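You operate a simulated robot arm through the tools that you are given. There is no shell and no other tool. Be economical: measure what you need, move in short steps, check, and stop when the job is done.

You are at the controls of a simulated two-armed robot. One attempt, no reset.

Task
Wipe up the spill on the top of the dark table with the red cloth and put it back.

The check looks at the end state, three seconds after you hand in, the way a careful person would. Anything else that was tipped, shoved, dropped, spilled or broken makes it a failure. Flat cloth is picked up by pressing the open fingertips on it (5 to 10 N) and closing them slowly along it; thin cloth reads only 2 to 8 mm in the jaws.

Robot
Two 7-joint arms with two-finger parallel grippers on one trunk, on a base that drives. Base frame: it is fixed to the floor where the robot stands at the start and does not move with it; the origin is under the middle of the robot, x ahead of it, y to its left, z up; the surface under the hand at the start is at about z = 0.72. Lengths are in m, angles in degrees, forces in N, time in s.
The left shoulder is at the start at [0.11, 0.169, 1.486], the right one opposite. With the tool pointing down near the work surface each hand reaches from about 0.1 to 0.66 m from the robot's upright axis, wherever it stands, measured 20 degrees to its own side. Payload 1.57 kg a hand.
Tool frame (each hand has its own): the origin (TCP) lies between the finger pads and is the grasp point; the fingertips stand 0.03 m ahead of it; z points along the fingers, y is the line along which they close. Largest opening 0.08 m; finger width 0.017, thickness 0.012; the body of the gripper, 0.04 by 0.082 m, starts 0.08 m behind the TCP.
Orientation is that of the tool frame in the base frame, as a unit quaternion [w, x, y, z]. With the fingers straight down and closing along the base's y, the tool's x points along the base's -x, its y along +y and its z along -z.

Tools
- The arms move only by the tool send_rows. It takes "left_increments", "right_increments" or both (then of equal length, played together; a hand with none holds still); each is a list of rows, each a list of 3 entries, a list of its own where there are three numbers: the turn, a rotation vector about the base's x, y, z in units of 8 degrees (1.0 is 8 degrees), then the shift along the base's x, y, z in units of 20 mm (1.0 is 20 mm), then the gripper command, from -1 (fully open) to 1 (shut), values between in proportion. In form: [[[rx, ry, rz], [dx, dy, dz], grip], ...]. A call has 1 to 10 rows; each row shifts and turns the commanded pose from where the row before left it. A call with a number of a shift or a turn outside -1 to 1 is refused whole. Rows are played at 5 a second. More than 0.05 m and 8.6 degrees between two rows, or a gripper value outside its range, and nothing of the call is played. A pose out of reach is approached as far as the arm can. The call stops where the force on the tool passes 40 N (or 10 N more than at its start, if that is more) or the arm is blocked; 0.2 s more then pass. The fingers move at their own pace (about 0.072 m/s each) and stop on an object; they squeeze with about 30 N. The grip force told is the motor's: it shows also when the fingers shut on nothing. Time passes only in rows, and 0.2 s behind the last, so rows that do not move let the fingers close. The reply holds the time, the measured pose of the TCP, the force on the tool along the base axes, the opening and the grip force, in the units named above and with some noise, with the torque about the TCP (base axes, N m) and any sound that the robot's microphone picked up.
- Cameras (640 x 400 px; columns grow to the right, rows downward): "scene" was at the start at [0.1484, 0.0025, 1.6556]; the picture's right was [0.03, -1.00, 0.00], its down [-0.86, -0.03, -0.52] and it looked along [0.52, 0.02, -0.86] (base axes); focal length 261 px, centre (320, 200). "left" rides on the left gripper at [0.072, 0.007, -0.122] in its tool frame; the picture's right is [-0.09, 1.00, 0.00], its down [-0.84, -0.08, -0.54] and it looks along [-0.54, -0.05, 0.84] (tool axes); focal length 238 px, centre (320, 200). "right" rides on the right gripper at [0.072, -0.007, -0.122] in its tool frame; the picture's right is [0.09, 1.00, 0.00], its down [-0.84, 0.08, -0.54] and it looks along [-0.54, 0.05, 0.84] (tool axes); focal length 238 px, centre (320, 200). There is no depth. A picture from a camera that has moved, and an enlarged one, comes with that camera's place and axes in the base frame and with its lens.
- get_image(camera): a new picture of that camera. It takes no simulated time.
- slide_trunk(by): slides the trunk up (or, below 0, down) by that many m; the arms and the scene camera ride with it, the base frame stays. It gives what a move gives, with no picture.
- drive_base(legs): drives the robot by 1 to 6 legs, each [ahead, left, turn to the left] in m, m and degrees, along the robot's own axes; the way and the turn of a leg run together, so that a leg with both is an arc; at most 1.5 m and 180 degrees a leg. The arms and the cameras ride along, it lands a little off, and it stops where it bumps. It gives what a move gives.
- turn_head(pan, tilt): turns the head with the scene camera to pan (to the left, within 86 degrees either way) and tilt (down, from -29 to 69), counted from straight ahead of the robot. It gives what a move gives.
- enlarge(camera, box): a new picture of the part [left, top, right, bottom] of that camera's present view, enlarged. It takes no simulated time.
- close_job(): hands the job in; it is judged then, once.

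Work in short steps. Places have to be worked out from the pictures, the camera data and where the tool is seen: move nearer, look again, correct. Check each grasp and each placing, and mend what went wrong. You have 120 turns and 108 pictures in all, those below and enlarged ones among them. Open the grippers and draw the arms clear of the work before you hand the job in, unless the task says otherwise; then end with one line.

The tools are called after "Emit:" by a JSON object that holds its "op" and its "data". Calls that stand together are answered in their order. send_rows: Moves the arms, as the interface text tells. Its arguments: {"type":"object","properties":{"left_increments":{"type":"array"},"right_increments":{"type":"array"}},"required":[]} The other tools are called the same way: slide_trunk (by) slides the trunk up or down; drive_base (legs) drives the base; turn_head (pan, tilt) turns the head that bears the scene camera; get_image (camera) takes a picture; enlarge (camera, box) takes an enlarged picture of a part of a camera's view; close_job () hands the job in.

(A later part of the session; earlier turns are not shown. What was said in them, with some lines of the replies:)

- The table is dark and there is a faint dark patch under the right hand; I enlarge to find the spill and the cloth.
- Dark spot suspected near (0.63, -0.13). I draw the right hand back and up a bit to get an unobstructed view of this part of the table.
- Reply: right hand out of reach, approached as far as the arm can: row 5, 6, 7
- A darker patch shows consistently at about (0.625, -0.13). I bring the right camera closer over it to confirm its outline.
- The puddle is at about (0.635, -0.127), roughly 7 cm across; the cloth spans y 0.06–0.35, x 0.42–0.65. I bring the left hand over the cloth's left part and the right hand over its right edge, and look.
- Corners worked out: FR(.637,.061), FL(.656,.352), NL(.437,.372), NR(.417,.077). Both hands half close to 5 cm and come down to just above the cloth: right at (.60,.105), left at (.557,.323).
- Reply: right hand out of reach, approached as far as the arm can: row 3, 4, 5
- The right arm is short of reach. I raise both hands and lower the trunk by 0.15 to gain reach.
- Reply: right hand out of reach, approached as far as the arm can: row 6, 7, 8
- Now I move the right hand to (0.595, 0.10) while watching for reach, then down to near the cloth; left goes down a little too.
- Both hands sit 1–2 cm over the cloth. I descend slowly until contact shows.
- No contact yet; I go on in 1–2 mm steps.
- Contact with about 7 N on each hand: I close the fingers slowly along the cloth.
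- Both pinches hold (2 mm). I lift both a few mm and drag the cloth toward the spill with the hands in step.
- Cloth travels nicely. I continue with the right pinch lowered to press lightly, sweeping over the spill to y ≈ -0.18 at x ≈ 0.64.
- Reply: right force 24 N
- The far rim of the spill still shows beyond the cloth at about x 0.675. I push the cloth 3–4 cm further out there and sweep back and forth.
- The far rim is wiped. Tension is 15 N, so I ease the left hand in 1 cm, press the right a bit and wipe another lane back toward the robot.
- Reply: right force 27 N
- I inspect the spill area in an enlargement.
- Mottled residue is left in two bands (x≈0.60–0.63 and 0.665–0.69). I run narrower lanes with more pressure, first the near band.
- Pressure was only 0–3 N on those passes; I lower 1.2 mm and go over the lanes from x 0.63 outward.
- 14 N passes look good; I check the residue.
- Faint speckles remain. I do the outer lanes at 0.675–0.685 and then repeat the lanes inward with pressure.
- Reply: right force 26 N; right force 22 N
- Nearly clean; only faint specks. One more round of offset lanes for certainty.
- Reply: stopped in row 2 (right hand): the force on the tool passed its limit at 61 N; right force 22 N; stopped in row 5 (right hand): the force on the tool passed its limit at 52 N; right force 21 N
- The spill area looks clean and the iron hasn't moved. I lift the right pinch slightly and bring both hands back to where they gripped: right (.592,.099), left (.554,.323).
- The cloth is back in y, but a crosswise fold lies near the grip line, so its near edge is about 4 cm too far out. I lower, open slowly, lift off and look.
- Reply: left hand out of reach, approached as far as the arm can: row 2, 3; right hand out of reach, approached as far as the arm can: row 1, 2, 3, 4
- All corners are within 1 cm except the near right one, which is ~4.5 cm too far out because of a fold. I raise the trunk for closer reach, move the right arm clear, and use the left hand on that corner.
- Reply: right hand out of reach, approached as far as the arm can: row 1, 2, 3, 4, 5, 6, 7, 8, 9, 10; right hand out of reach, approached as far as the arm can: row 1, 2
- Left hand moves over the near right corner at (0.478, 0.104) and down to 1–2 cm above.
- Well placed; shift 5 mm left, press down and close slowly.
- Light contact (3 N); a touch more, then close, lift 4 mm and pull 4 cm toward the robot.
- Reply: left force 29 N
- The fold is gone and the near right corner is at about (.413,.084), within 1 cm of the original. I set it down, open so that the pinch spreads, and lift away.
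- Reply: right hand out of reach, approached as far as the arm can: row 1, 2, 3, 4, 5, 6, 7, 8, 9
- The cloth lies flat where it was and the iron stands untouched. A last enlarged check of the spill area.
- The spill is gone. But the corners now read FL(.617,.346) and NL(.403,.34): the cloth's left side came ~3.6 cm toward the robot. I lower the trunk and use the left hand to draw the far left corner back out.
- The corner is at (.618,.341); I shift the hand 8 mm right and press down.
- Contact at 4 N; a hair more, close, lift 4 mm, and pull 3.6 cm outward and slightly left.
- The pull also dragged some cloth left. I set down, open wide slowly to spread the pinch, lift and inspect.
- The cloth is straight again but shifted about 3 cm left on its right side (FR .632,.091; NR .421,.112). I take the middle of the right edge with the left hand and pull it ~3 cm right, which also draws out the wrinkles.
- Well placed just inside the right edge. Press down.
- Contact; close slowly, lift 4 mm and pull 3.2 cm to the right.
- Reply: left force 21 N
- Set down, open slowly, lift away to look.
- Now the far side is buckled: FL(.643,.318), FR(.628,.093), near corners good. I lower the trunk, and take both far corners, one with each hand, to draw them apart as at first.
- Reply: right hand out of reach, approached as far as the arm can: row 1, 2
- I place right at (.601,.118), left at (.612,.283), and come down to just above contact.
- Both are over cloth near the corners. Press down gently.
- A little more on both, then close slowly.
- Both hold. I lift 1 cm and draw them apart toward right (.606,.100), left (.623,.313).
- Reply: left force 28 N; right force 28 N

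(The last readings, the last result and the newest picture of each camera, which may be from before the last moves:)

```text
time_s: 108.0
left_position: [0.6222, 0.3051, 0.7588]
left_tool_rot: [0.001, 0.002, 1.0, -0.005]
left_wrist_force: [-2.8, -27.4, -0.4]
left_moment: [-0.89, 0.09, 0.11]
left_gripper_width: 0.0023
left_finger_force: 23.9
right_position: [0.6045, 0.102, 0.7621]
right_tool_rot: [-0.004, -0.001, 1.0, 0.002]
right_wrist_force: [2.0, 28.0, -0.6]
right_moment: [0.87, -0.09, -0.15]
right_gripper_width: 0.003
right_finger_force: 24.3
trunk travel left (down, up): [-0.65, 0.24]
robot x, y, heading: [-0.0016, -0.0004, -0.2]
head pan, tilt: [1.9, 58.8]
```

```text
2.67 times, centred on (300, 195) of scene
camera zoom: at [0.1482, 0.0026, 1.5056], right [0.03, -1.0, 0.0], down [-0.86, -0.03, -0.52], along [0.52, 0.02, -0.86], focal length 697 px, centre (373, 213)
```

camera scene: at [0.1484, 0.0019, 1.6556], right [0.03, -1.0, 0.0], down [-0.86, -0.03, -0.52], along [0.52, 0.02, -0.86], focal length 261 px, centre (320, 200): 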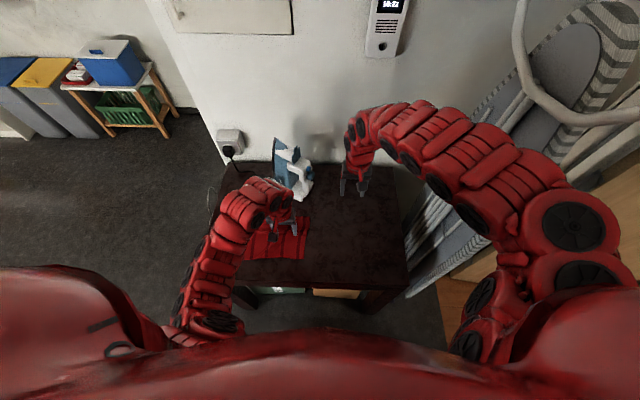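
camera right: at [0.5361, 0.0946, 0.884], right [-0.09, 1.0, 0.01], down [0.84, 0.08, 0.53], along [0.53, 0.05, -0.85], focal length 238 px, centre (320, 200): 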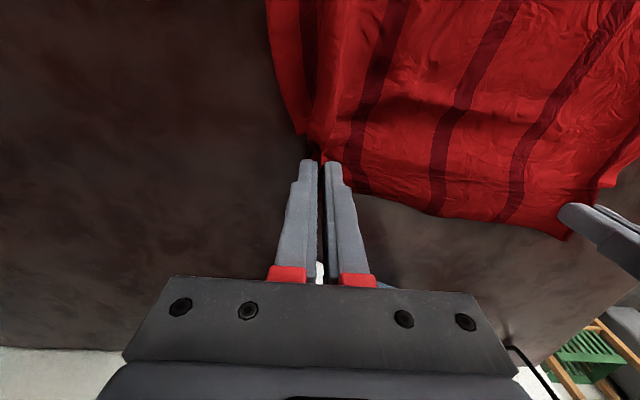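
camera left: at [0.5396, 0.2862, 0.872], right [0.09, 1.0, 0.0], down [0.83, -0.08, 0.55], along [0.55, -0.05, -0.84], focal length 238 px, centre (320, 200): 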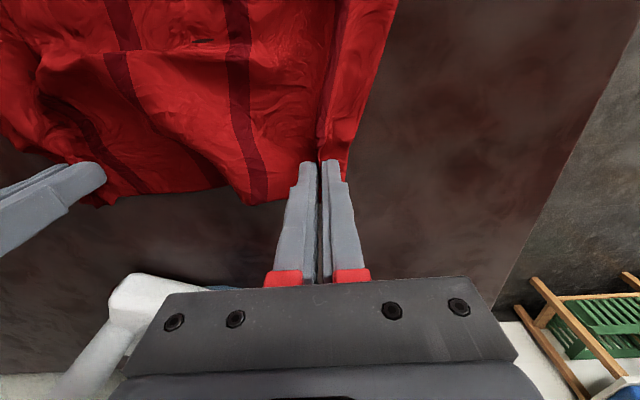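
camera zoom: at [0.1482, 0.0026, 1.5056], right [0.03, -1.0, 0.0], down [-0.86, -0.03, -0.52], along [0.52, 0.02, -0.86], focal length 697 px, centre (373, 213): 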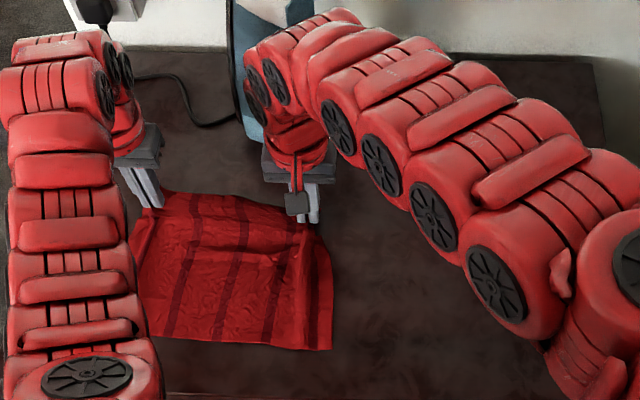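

Taut at 28 N. I ease 3–4 mm each, lower, and open slowly.

Emit:
{"op": "send_rows", "data": {"left_increments": [[[0, 0, 0], [0, -0.25, -0.2], 1], [[0, 0, 0], [0, 0, -0.15], 1], [[0, 0, 0], [0, 0, 0], 0.8], [[0, 0, 0], [0, 0, 0], 0.5], [[0, 0, 0], [0, 0, 0], 0.2], [[0, 0, 0], [0, 0, 0], 0], [[0, 0, 0], [0, 0, 0], -0.1], [[0, 0, 0], [0, 0, 0.5], -0.1], [[0, 0, 0], [0, 0, 1], -0.1], [[0, 0, 0], [0, 0, 1], -0.1]], "right_increments": [[[0, 0, 0], [0, 0.15, -0.25], 1], [[0, 0, 0], [0, 0, -0.2], 1], [[0, 0, 0], [0, 0, 0], 0.8], [[0, 0, 0], [0, 0, 0], 0.5], [[0, 0, 0], [0, 0, 0], 0.2], [[0, 0, 0], [0, 0, 0], 0], [[0, 0, 0], [0, 0, 0], -0.1], [[0, 0, 0], [0, 0, 0.5], -0.1], [[0, 0, 0], [0, 0, 1], -0.1], [[0, 0, 0], [0, 0, 1], -0.1]]}}

Emit:
{"op": "send_rows", "data": {"left_increments": [[[0, 0, 0], [-0.5, 0.5, 0.5], -0.5], [[0, 0, 0], [-0.5, 0.5, 0], -0.5], [[0, 0, 0], [-0.5, 0.5, 0], -0.5], [[0, 0, 0], [-0.5, 0.5, 0], -0.5], [[0, 0, 0], [-0.5, 0.5, 0], -0.5], [[0, 0, 0], [0, 0, 0], -0.5], [[0, 0, 0], [0, 0, 0], -0.5], [[0, 0, 0], [0, 0, 0], -0.5], [[0, 0, 0], [0, 0, 0], -0.5], [[0, 0, 0], [0, 0, 0], -0.5]], "right_increments": [[[0, 0, 0], [0, -1, 0], -0.5], [[0, 0, 0], [0, -1, 0], -0.5], [[0, 0, 0], [0, -1, 0], -0.5], [[0, 0, 0], [0, -1, 0], -0.5], [[0, 0, 0], [0, -1, 0], -0.5], [[0, 0, 0], [0, -1, 0], -0.5], [[0, 0, 0], [0, -1, 0], -0.5], [[0, 0, 0], [0, -1, 0], -0.5], [[0, 0, 0], [0, -1, 0], -0.5], [[0, 0, 0], [0, -1, 0], -0.5]]}}

Emit:
{"op": "slide_trunk", "data": {"by": 0.15}}

Emit:
{"op": "enlarge", "data": {"camera": "scene", "box": [200, 140, 420, 278]}}

Emit:
{"op": "get_image", "data": {"camera": "left"}}

```text
time_s: 110.2
left_position: [0.6239, 0.3048, 0.8042]
left_tool_rot: [0.002, -0.001, 1.0, -0.001]
left_wrist_force: [-0.1, 0.0, 0.6]
left_moment: [-0.02, -0.01, 0.02]
left_gripper_width: 0.0441
left_finger_force: 0.0
right_position: [0.6058, 0.1032, 0.802]
right_tool_rot: [-0.005, 0.001, 1.0, 0.0]
right_wrist_force: [0.7, 0.2, -0.2]
right_moment: [0.0, 0.02, 0.01]
right_gripper_width: 0.0438
right_finger_force: 0.1
trunk travel left (down, up): [-0.65, 0.24]
robot x, y, heading: [-0.0037, -0.0004, 0.3]
head pan, tilt: [1.9, 58.8]
```

```text
time_s: 112.4
left_position: [0.5735, 0.3556, 0.8149]
left_tool_rot: [0.002, -0.001, 1.0, 0.0]
left_wrist_force: [-0.2, 0.1, -0.2]
left_moment: [-0.03, 0.01, -0.02]
left_gripper_width: 0.0599
left_finger_force: 0.0
right_position: [0.612, -0.0971, 0.7947]
right_tool_rot: [-0.006, -0.001, 1.0, 0.0]
right_wrist_force: [-0.2, 0.2, -0.6]
right_moment: [0.0, -0.01, -0.02]
right_gripper_width: 0.0598
right_finger_force: 0.1
right hand out of reach, approached as far as the arm can: row 9, 10
trunk travel left (down, up): [-0.65, 0.24]
robot x, y, heading: [-0.0019, 0.0039, -0.1]
head pan, tilt: [1.9, 58.8]
```

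```text
time_s: 114.2
left_position: [0.5735, 0.3558, 0.9636]
left_tool_rot: [0.002, -0.001, 1.0, 0.0]
left_wrist_force: [-0.4, 0.0, 0.1]
left_moment: [0.0, 0.0, 0.0]
left_gripper_width: 0.06
left_finger_force: 0.0
right_position: [0.6106, -0.096, 0.945]
right_tool_rot: [-0.006, 0.001, 1.0, 0.0]
right_wrist_force: [-0.1, 0.1, -0.7]
right_moment: [0.03, 0.01, -0.01]
right_gripper_width: 0.06
right_finger_force: 0.1
trunk travel left (down, up): [-0.8, 0.09]
robot x, y, heading: [0.0035, -0.002, 0.2]
head pan, tilt: [1.9, 58.8]
```

```text
2.90 times, centred on (310, 209) of scene
camera zoom: at [0.1485, 0.0026, 1.6555], right [0.03, -1.0, 0.0], down [-0.86, -0.03, -0.52], along [0.52, 0.02, -0.86], focal length 758 px, centre (349, 174)
```

zoom: 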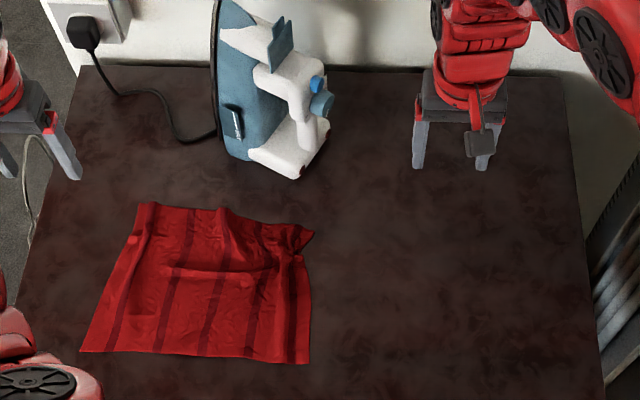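

```text
35 pictures are left
camera left: at [0.5016, 0.362, 1.0839], right [0.09, 1.0, 0.0], down [0.83, -0.08, 0.55], along [0.54, -0.05, -0.84], focal length 238 px, centre (320, 200)
```

left: 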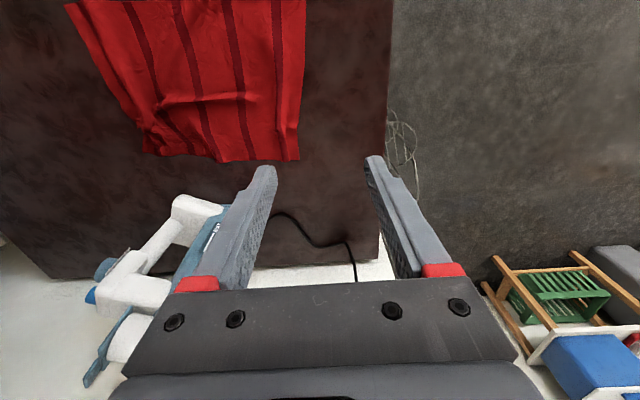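

The corners are near their places (FL .656,.311; FR .62,.07; NL .441,.35; NR .436,.064), but the far side is still bunched. I turn the left gripper 90° so its pinch won't gather along y, then press the right side with the right hand while the left draws the far left corner out.

Emit:
{"op": "send_rows", "data": {"left_increments": [[[0, 0, -1], [0, 0, 0], 0.2], [[0, 0, -1], [0, 0, 0], 0.2], [[0, 0, -1], [0, 0, 0], 0.2], [[0, 0, -1], [0, 0, 0], 0.2], [[0, 0, -1], [0, 0, 0], 0.2], [[0, 0, -1], [0, 0, 0], 0.2], [[0, 0, -1], [0, 0, 0], 0.2], [[0, 0, -1], [0, 0, 0], 0.2], [[0, 0, -1], [0, 0, 0], 0.2], [[0, 0, -1], [0, 0, 0], 0.2]]}}

Emit:
{"op": "send_rows", "data": {"left_increments": [[[0, 0, -1], [0.5, -0.5, 0], 0.2], [[0, 0, -0.25], [0.5, -0.5, 0], 0.2], [[0, 0, 0], [0.5, -0.5, 0], 0.2], [[0, 0, 0], [0.5, -0.5, 0], 0.2], [[0, 0, 0], [0.4, -0.5, 0], 0.2], [[0, 0, 0], [0, -0.4, 0], 0.2]]}}

Emit:
{"op": "get_image", "data": {"camera": "left"}}

```text
time_s: 116.3
left_position: [0.573, 0.3547, 0.9635]
left_tool_rot: [0.002, 0.643, 0.766, -0.002]
left_wrist_force: [-0.4, -0.4, 0.2]
left_moment: [0.02, 0.01, -0.03]
left_gripper_width: 0.0319
left_finger_force: 0.2
right_position: [0.6114, -0.0968, 0.9471]
right_tool_rot: [-0.007, 0.001, 1.0, 0.001]
right_wrist_force: [-0.1, 0.1, 0.3]
right_moment: [-0.01, -0.04, 0.02]
right_gripper_width: 0.0599
right_finger_force: 0.0
trunk travel left (down, up): [-0.8, 0.09]
robot x, y, heading: [0.0022, -0.0007, 0.2]
head pan, tilt: [1.9, 58.8]
```

```text
time_s: 117.8
left_position: [0.6219, 0.2983, 0.9637]
left_tool_rot: [0.002, 0.706, 0.708, -0.003]
left_wrist_force: [-0.9, -0.2, -0.1]
left_moment: [-0.02, 0.02, 0.0]
left_gripper_width: 0.0319
left_finger_force: 0.0
right_position: [0.6113, -0.0958, 0.947]
right_tool_rot: [-0.006, 0.002, 1.0, 0.0]
right_wrist_force: [0.4, 0.4, 0.8]
right_moment: [0.02, 0.01, -0.01]
right_gripper_width: 0.06
right_finger_force: 0.0
trunk travel left (down, up): [-0.8, 0.09]
robot x, y, heading: [-0.0016, 0.0015, 0.2]
head pan, tilt: [1.9, 58.8]
```

```text
34 pictures are left
camera left: at [0.6282, 0.3701, 1.0837], right [1.0, -0.09, 0.0], down [-0.07, -0.83, 0.55], along [-0.05, -0.54, -0.84], focal length 238 px, centre (320, 200)
```

left: 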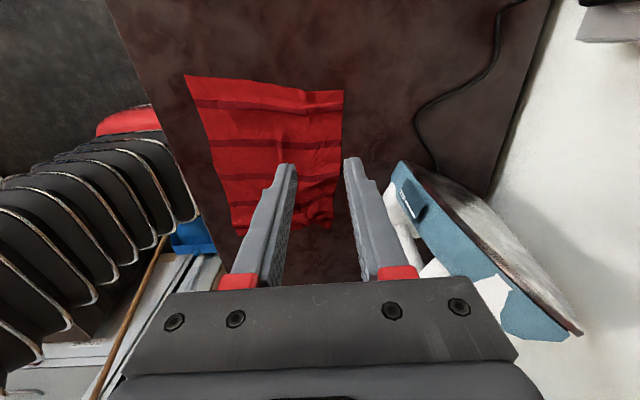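

Rotation works. I lower the trunk again, bring the right hand over the far right of the cloth and the left down near its corner.

Emit:
{"op": "slide_trunk", "data": {"by": -0.15}}

Emit:
{"op": "send_rows", "data": {"left_increments": [[[0, 0, 0], [0, 0, -0.3], 0.2], [[0, 0, 0], [0, 0, -0.3], 0.2], [[0, 0, 0], [0, 0, -0.3], 0.2], [[0, 0, 0], [0, 0, -0.3], 0.2], [[0, 0, 0], [0, 0, -0.3], 0.2], [[0, 0, 0], [0, 0, -0.3], 0.2], [[0, 0, 0], [0, 0, -0.3], 0.2], [[0, 0, 0], [0, 0, -0.3], 0.2], [[0, 0, 0], [0, 0, -0.1], 0.2]], "right_increments": [[[0, 0, 0], [-0.1, 1, 0], 0.2], [[0, 0, 0], [-0.1, 1, 0], 0.2], [[0, 0, 0], [-0.1, 1, 0], 0.2], [[0, 0, 0], [-0.1, 1, 0], 0.2], [[0, 0, 0], [-0.1, 1, 0], 0.2], [[0, 0, 0], [0, 1, 0], 0.2], [[0, 0, 0], [0, 1, 0], 0.2], [[0, 0, 0], [0, 1, -0.4], 0.2], [[0, 0, 0], [0, 1, -0.5], 0.2]]}}

Emit:
{"op": "get_image", "data": {"camera": "right"}}

Emit:
{"op": "get_image", "data": {"camera": "left"}}

```text
time_s: 119.5
left_position: [0.6196, 0.2988, 0.8145]
left_tool_rot: [0.002, 0.706, 0.708, -0.002]
left_wrist_force: [-0.8, 0.2, -0.1]
left_moment: [0.01, -0.02, 0.02]
left_gripper_width: 0.0321
left_finger_force: 0.0
right_position: [0.6115, -0.0962, 0.7964]
right_tool_rot: [-0.007, 0.001, 1.0, 0.0]
right_wrist_force: [-0.2, -0.2, -0.3]
right_moment: [0.04, 0.0, -0.01]
right_gripper_width: 0.0599
right_finger_force: 0.1
trunk travel left (down, up): [-0.65, 0.24]
robot x, y, heading: [0.0031, 0.0003, 0.1]
head pan, tilt: [1.9, 58.8]
```

```text
time_s: 121.5
left_position: [0.6212, 0.2989, 0.763]
left_tool_rot: [0.0, 0.706, 0.708, -0.003]
left_wrist_force: [0.4, 0.1, -0.8]
left_moment: [0.04, 0.0, 0.01]
left_gripper_width: 0.0323
left_finger_force: 0.0
right_position: [0.6032, 0.0845, 0.7774]
right_tool_rot: [-0.006, 0.0, 1.0, -0.001]
right_wrist_force: [0.0, -0.6, 0.3]
right_moment: [-0.02, -0.05, 0.01]
right_gripper_width: 0.0321
right_finger_force: 0.0
trunk travel left (down, up): [-0.65, 0.24]
robot x, y, heading: [-0.0002, -0.0016, -0.1]
head pan, tilt: [1.9, 58.8]
```

```text
33 pictures are left
camera right: at [0.5339, 0.0788, 0.9003], right [-0.09, 1.0, 0.0], down [0.84, 0.08, 0.53], along [0.53, 0.05, -0.85], focal length 238 px, centre (320, 200)
```

right: 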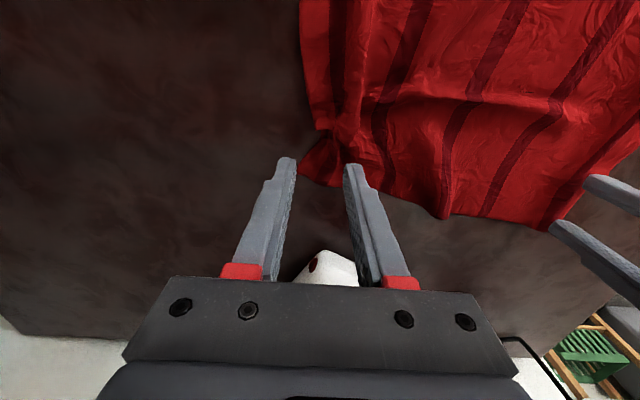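

```text
32 pictures are left
camera left: at [0.6285, 0.3708, 0.8836], right [1.0, -0.09, 0.0], down [-0.07, -0.83, 0.55], along [-0.05, -0.54, -0.84], focal length 238 px, centre (320, 200)
```

left: 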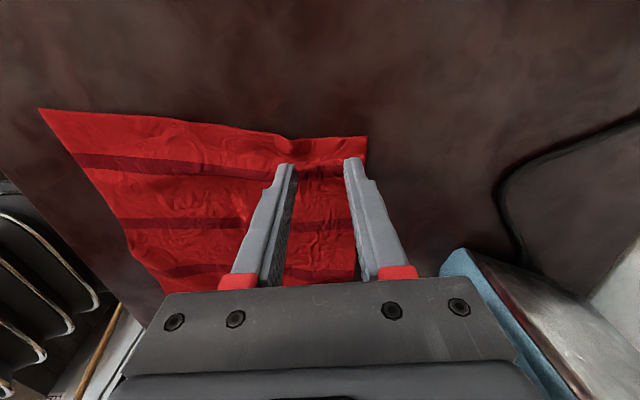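

Left straddles the corner well. Both press down: the left to pinch, the right only to hold and spread the bunch.

Emit:
{"op": "send_rows", "data": {"left_increments": [[[0, 0, 0], [0, 0, -0.3], 0.2], [[0, 0, 0], [0, 0, -0.2], 0.2], [[0, 0, 0], [0, 0, -0.06], 0.2], [[0, 0, 0], [0, 0, -0.04], 0.2]], "right_increments": [[[0, 0, 0], [0.4, 0, -0.5], 0.4], [[0, 0, 0], [0, 0, -0.4], 0.4], [[0, 0, 0], [0, 0, -0.3], 0.4], [[0, 0, 0], [0, 0, -0.1], 0.4]]}}

```text
time_s: 122.5
left_position: [0.6209, 0.2979, 0.7529]
left_tool_rot: [0.001, 0.707, 0.708, -0.001]
left_wrist_force: [1.2, 0.1, 7.9]
left_moment: [0.01, -0.21, 0.0]
left_gripper_width: 0.0328
left_finger_force: 0.3
right_position: [0.6097, 0.0835, 0.753]
right_tool_rot: [-0.007, 0.001, 1.0, 0.0]
right_wrist_force: [0.5, 0.0, -0.5]
right_moment: [-0.02, 0.01, 0.0]
right_gripper_width: 0.0238
right_finger_force: 0.0
trunk travel left (down, up): [-0.65, 0.24]
robot x, y, heading: [-0.0039, 0.003, 0.1]
head pan, tilt: [1.9, 58.8]
```

Left contacts at 8 N; I close it slowly, while the right goes down another 2–3 mm.

Emit:
{"op": "send_rows", "data": {"left_increments": [[[0, 0, 0], [0, 0, 0], 0.3], [[0, 0, 0], [0, 0, 0], 0.45], [[0, 0, 0], [0, 0, 0], 0.6], [[0, 0, 0], [0, 0, 0], 0.75], [[0, 0, 0], [0, 0, 0], 0.9], [[0, 0, 0], [0, 0, 0], 1], [[0, 0, 0], [0, 0, 0], 1]], "right_increments": [[[0, 0, 0], [0, 0, -0.05], 0.4], [[0, 0, 0], [0, 0, -0.05], 0.4], [[0, 0, 0], [0, 0, -0.03], 0.4], [[0, 0, 0], [0, 0, 0], 0.4], [[0, 0, 0], [0, 0, 0], 0.4], [[0, 0, 0], [0, 0, 0], 0.4], [[0, 0, 0], [0, 0, 0], 0.4]]}}

```text
time_s: 124.1
left_position: [0.6203, 0.298, 0.7525]
left_tool_rot: [0.001, 0.707, 0.708, -0.001]
left_wrist_force: [1.7, 0.9, 6.4]
left_moment: [0.02, -0.04, -0.02]
left_gripper_width: 0.0027
left_finger_force: 24.8
right_position: [0.6086, 0.0831, 0.7514]
right_tool_rot: [-0.006, 0.001, 1.0, 0.0]
right_wrist_force: [3.0, -3.8, 14.7]
right_moment: [-0.16, -0.18, -0.02]
right_gripper_width: 0.0242
right_finger_force: 0.1
trunk travel left (down, up): [-0.65, 0.24]
robot x, y, heading: [-0.0025, 0.0017, 0.0]
head pan, tilt: [1.9, 58.8]
```

Left holds the corner, right presses at 15 N. Right fingers open to spread the bunch; left lifts slightly and pulls 3.5 cm left.

Emit:
{"op": "send_rows", "data": {"left_increments": [[[0, 0, 0], [0, 0, 0.2], 1], [[0, 0, 0], [0, 0, 0], 1], [[0, 0, 0], [0, 0, 0], 1], [[0, 0, 0], [0, 0, 0], 1], [[0, 0, 0], [0, 0.4, 0], 1], [[0, 0, 0], [0, 0.4, 0], 1], [[0, 0, 0], [0, 0.4, 0], 1], [[0, 0, 0], [0.1, 0.4, 0], 1]], "right_increments": [[[0, 0, 0], [0, 0, 0], 0.2], [[0, 0, 0], [0, 0, 0], 0], [[0, 0, 0], [0, 0, 0], -0.2], [[0, 0, 0], [0, 0, 0], -0.3], [[0, 0, 0], [0, 0, 0], -0.3], [[0, 0, 0], [0, 0, 0], -0.3], [[0, 0, 0], [0, 0, 0], -0.3], [[0, 0, 0], [0, 0, 0], -0.3]]}}

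Emit:
{"op": "get_image", "data": {"camera": "right"}}

Emit:
{"op": "get_image", "data": {"camera": "left"}}

```text
time_s: 125.9
left_position: [0.6229, 0.3287, 0.756]
left_tool_rot: [0.002, 0.707, 0.708, -0.001]
left_wrist_force: [0.2, -0.2, -0.2]
left_moment: [-0.02, -0.03, -0.01]
left_gripper_width: 0.0027
left_finger_force: 23.8
right_position: [0.6092, 0.0835, 0.7507]
right_tool_rot: [-0.005, 0.002, 1.0, 0.001]
right_wrist_force: [0.0, -8.2, 19.9]
right_moment: [0.26, -0.08, -0.04]
right_gripper_width: 0.0444
right_finger_force: 0.0
trunk travel left (down, up): [-0.65, 0.24]
robot x, y, heading: [0.0031, -0.0013, 0.3]
head pan, tilt: [1.9, 58.8]
```

```text
31 pictures are left
camera right: at [0.5395, 0.0764, 0.8736], right [-0.09, 1.0, 0.0], down [0.84, 0.08, 0.53], along [0.53, 0.05, -0.85], focal length 238 px, centre (320, 200)
```

right: 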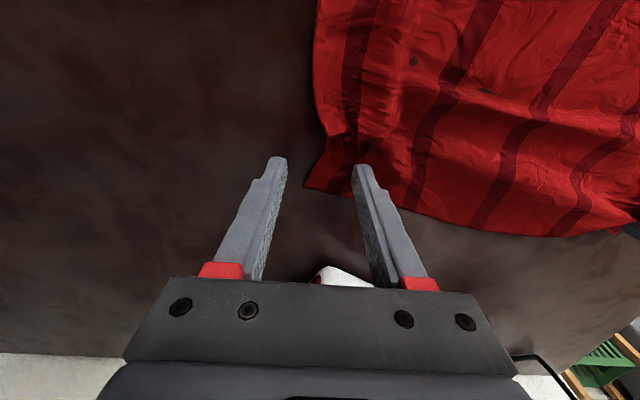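

```text
30 pictures are left
camera left: at [0.6294, 0.401, 0.877], right [1.0, -0.09, 0.0], down [-0.08, -0.83, 0.55], along [-0.05, -0.54, -0.84], focal length 238 px, centre (320, 200)
```

left: 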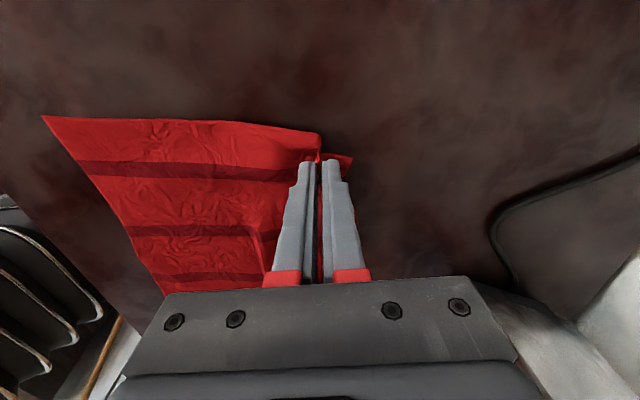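

Far side is flattening: FR(.625,.073), FL(.646,.334), NL(.449,.379). I pull a further 1.2 cm, set down, open the left slowly, and lift both off.

Emit:
{"op": "send_rows", "data": {"left_increments": [[[0, 0, 0], [0.1, 0.3, 0], 1], [[0, 0, 0], [0.1, 0.3, 0], 1], [[0, 0, 0], [0, 0, -0.17], 1], [[0, 0, 0], [0, 0, 0], 0.8], [[0, 0, 0], [0, 0, 0], 0.6], [[0, 0, 0], [0, 0, 0], 0.3], [[0, 0, 0], [0, 0, 0], 0.1], [[0, 0, 0], [0, 0, 0.5], 0.1], [[0, 0, 0], [0, 0, 1], 0.1], [[0, 0, 0], [0, 0, 1], 0]], "right_increments": [[[0, 0, 0], [0, 0, 0], -0.3], [[0, 0, 0], [0, 0, 0], -0.3], [[0, 0, 0], [0, 0, 0], -0.3], [[0, 0, 0], [0, 0, 0], -0.3], [[0, 0, 0], [0, 0, 0], -0.3], [[0, 0, 0], [0, 0, 0], -0.3], [[0, 0, 0], [0, 0, 0], -0.3], [[0, 0, 0], [0, 0, 0.5], -0.3], [[0, 0, 0], [0, 0, 1], -0.3], [[0, 0, 0], [0, 0, 1], -0.3]]}}

Emit:
{"op": "send_rows", "data": {"left_increments": [[[0, 0, 0], [-0.5, 0.8, 0.5], -0.5], [[0, 0, 0], [-0.5, 0.8, 0], -0.5], [[0, 0, 0], [-0.5, 0.8, 0], -0.5], [[0, 0, 0], [-0.5, 0.5, 0], -0.5], [[0, 0, 0], [-0.5, 0.5, 0], -0.5], [[0, 0, 0], [0, 0, 0], -0.5], [[0, 0, 0], [0, 0, 0], -0.5], [[0, 0, 0], [0, 0, 0], -0.5], [[0, 0, 0], [0, 0, 0], -0.5], [[0, 0, 0], [0, 0, 0], -0.5]], "right_increments": [[[0, 0, 0], [0, -1, 0], -0.5], [[0, 0, 0], [0, -1, 0], -0.5], [[0, 0, 0], [0, -1, 0], -0.5], [[0, 0, 0], [0, -1, 0], -0.5], [[0, 0, 0], [0, -1, 0], -0.5], [[0, 0, 0], [0, -1, 0], -0.5], [[0, 0, 0], [0, -1, 0], -0.5], [[0, 0, 0], [0, -1, 0], -0.5], [[0, 0, 0], [0, -1, 0], -0.5], [[0, 0, 0], [0, -1, 0], -0.5]]}}

Emit:
{"op": "slide_trunk", "data": {"by": 0.15}}

Emit:
{"op": "enlarge", "data": {"camera": "scene", "box": [200, 140, 420, 278]}}

```text
time_s: 128.1
left_position: [0.6276, 0.3415, 0.8015]
left_tool_rot: [0.001, 0.707, 0.707, -0.004]
left_wrist_force: [-0.5, 1.6, -0.7]
left_moment: [-0.01, -0.03, -0.02]
left_gripper_width: 0.04
left_finger_force: 0.0
right_position: [0.6072, 0.0848, 0.799]
right_tool_rot: [-0.008, 0.001, 1.0, -0.001]
right_wrist_force: [-0.8, 0.1, 0.0]
right_moment: [0.02, 0.0, -0.01]
right_gripper_width: 0.0521
right_finger_force: 0.1
trunk travel left (down, up): [-0.65, 0.24]
robot x, y, heading: [-0.0021, -0.0022, 0.3]
head pan, tilt: [1.9, 58.8]
```

```text
time_s: 130.3
left_position: [0.5772, 0.4101, 0.8112]
left_tool_rot: [0.001, 0.707, 0.708, -0.002]
left_wrist_force: [-0.7, 0.4, 0.0]
left_moment: [0.02, -0.02, -0.02]
left_gripper_width: 0.0601
left_finger_force: 0.1
right_position: [0.6136, -0.1163, 0.796]
right_tool_rot: [-0.007, 0.0, 1.0, 0.0]
right_wrist_force: [0.6, -0.4, -0.2]
right_moment: [-0.03, -0.03, 0.01]
right_gripper_width: 0.0601
right_finger_force: 0.1
right hand out of reach, approached as far as the arm can: row 9
trunk travel left (down, up): [-0.65, 0.24]
robot x, y, heading: [-0.0028, 0.0007, -0.1]
head pan, tilt: [1.9, 58.8]
```

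```text
time_s: 132.1
left_position: [0.5769, 0.4094, 0.9612]
left_tool_rot: [0.001, 0.706, 0.708, -0.002]
left_wrist_force: [-0.8, 0.6, -0.4]
left_moment: [0.02, -0.02, 0.01]
left_gripper_width: 0.0599
left_finger_force: 0.1
right_position: [0.6131, -0.1146, 0.9468]
right_tool_rot: [-0.007, 0.001, 1.0, 0.001]
right_wrist_force: [0.0, 0.0, -0.1]
right_moment: [0.02, 0.02, -0.02]
right_gripper_width: 0.0601
right_finger_force: 0.0
trunk travel left (down, up): [-0.8, 0.09]
robot x, y, heading: [-0.0003, 0.0023, 0.2]
head pan, tilt: [1.9, 58.8]
```

```text
2.90 times, centred on (310, 209) of scene
camera zoom: at [0.1485, 0.0026, 1.6555], right [0.03, -1.0, 0.0], down [-0.86, -0.03, -0.52], along [0.52, 0.02, -0.86], focal length 758 px, centre (349, 174)
```

zoom: 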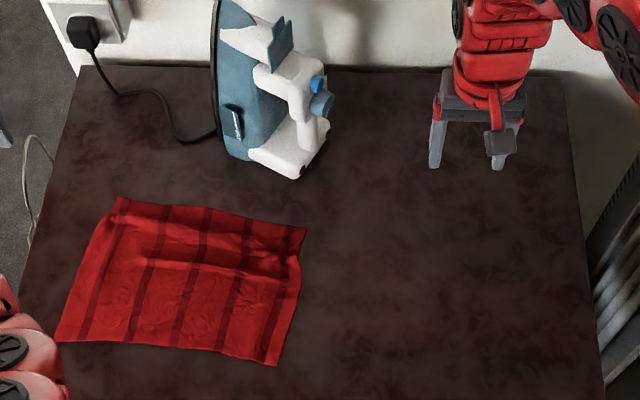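

The cloth is flat with only mild wrinkles, and its corners are within about 1–3 cm of where they began (centre off ~1.5 cm). The spill is gone and the iron has not moved. I open both grippers fully and raise the arms a little.

Emit:
{"op": "send_rows", "data": {"left_increments": [[[0, 0, 0], [0, 0.5, 0], -1], [[0, 0, 0], [0, 0.5, 0], -1], [[0, 0, 0], [0, 0, 0], -1]], "right_increments": [[[0, 0, 0], [0, -0.5, 0], -1], [[0, 0, 0], [0, -0.5, 0], -1], [[0, 0, 0], [0, 0, 0], -1]]}}

Emit:
{"op": "get_image", "data": {"camera": "scene"}}

Emit:
{"op": "enlarge", "data": {"camera": "right", "box": [200, 0, 520, 200]}}

```text
time_s: 132.8
left_position: [0.5765, 0.4315, 0.9619]
left_tool_rot: [0.001, 0.706, 0.708, -0.003]
left_wrist_force: [-0.2, 0.4, -0.3]
left_moment: [0.01, 0.01, -0.02]
left_gripper_width: 0.0804
left_finger_force: 0.1
right_position: [0.6146, -0.1357, 0.9461]
right_tool_rot: [-0.007, 0.001, 1.0, -0.001]
right_wrist_force: [0.4, 0.0, 0.0]
right_moment: [0.0, 0.02, 0.02]
right_gripper_width: 0.0802
right_finger_force: 0.0
trunk travel left (down, up): [-0.8, 0.09]
robot x, y, heading: [-0.0021, 0.0027, -0.0]
head pan, tilt: [1.9, 58.8]
```

```text
28 pictures are left
camera scene: at [0.1482, 0.0027, 1.6556], right [0.03, -1.0, 0.0], down [-0.86, -0.03, -0.52], along [0.52, 0.02, -0.86], focal length 261 px, centre (320, 200)
```

scene: 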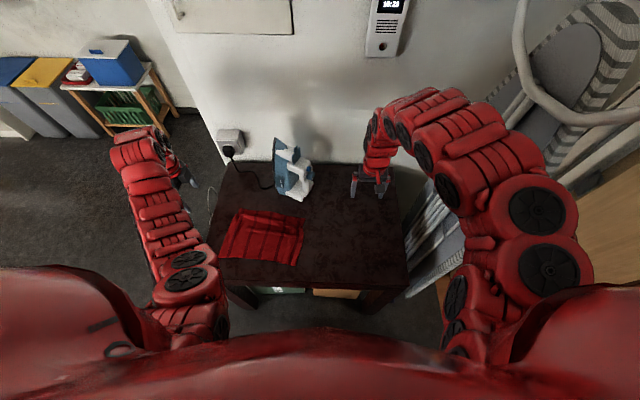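

```text
2.00 times, centred on (360, 100) of right
camera zoom: at [0.5461, -0.1418, 1.0687], right [-0.09, 1.0, 0.0], down [0.85, 0.08, 0.53], along [0.53, 0.05, -0.85], focal length 477 px, centre (240, 400)
```

zoom: 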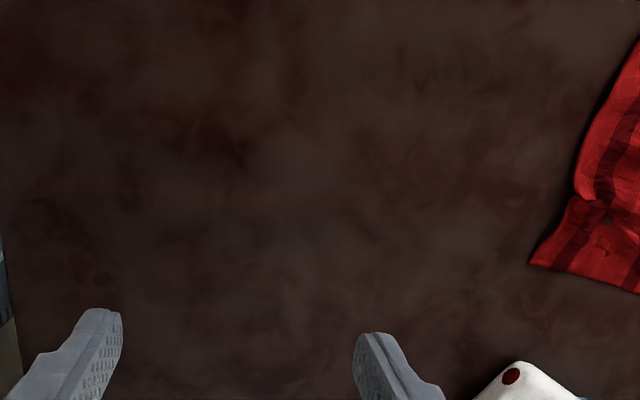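

The table is clean, the cloth is back in place, everything else is undisturbed and both grippers are open and clear, so I hand in.

Emit:
{"op": "close_job", "data": {}}

```text
The job is handed in.
```

I wiped up the spill with the red cloth and put the cloth back on the table, lightly wrinkled. Its corners are about 1–3 cm from where they began. The iron did not move, and both grippers are open and clear of the work.
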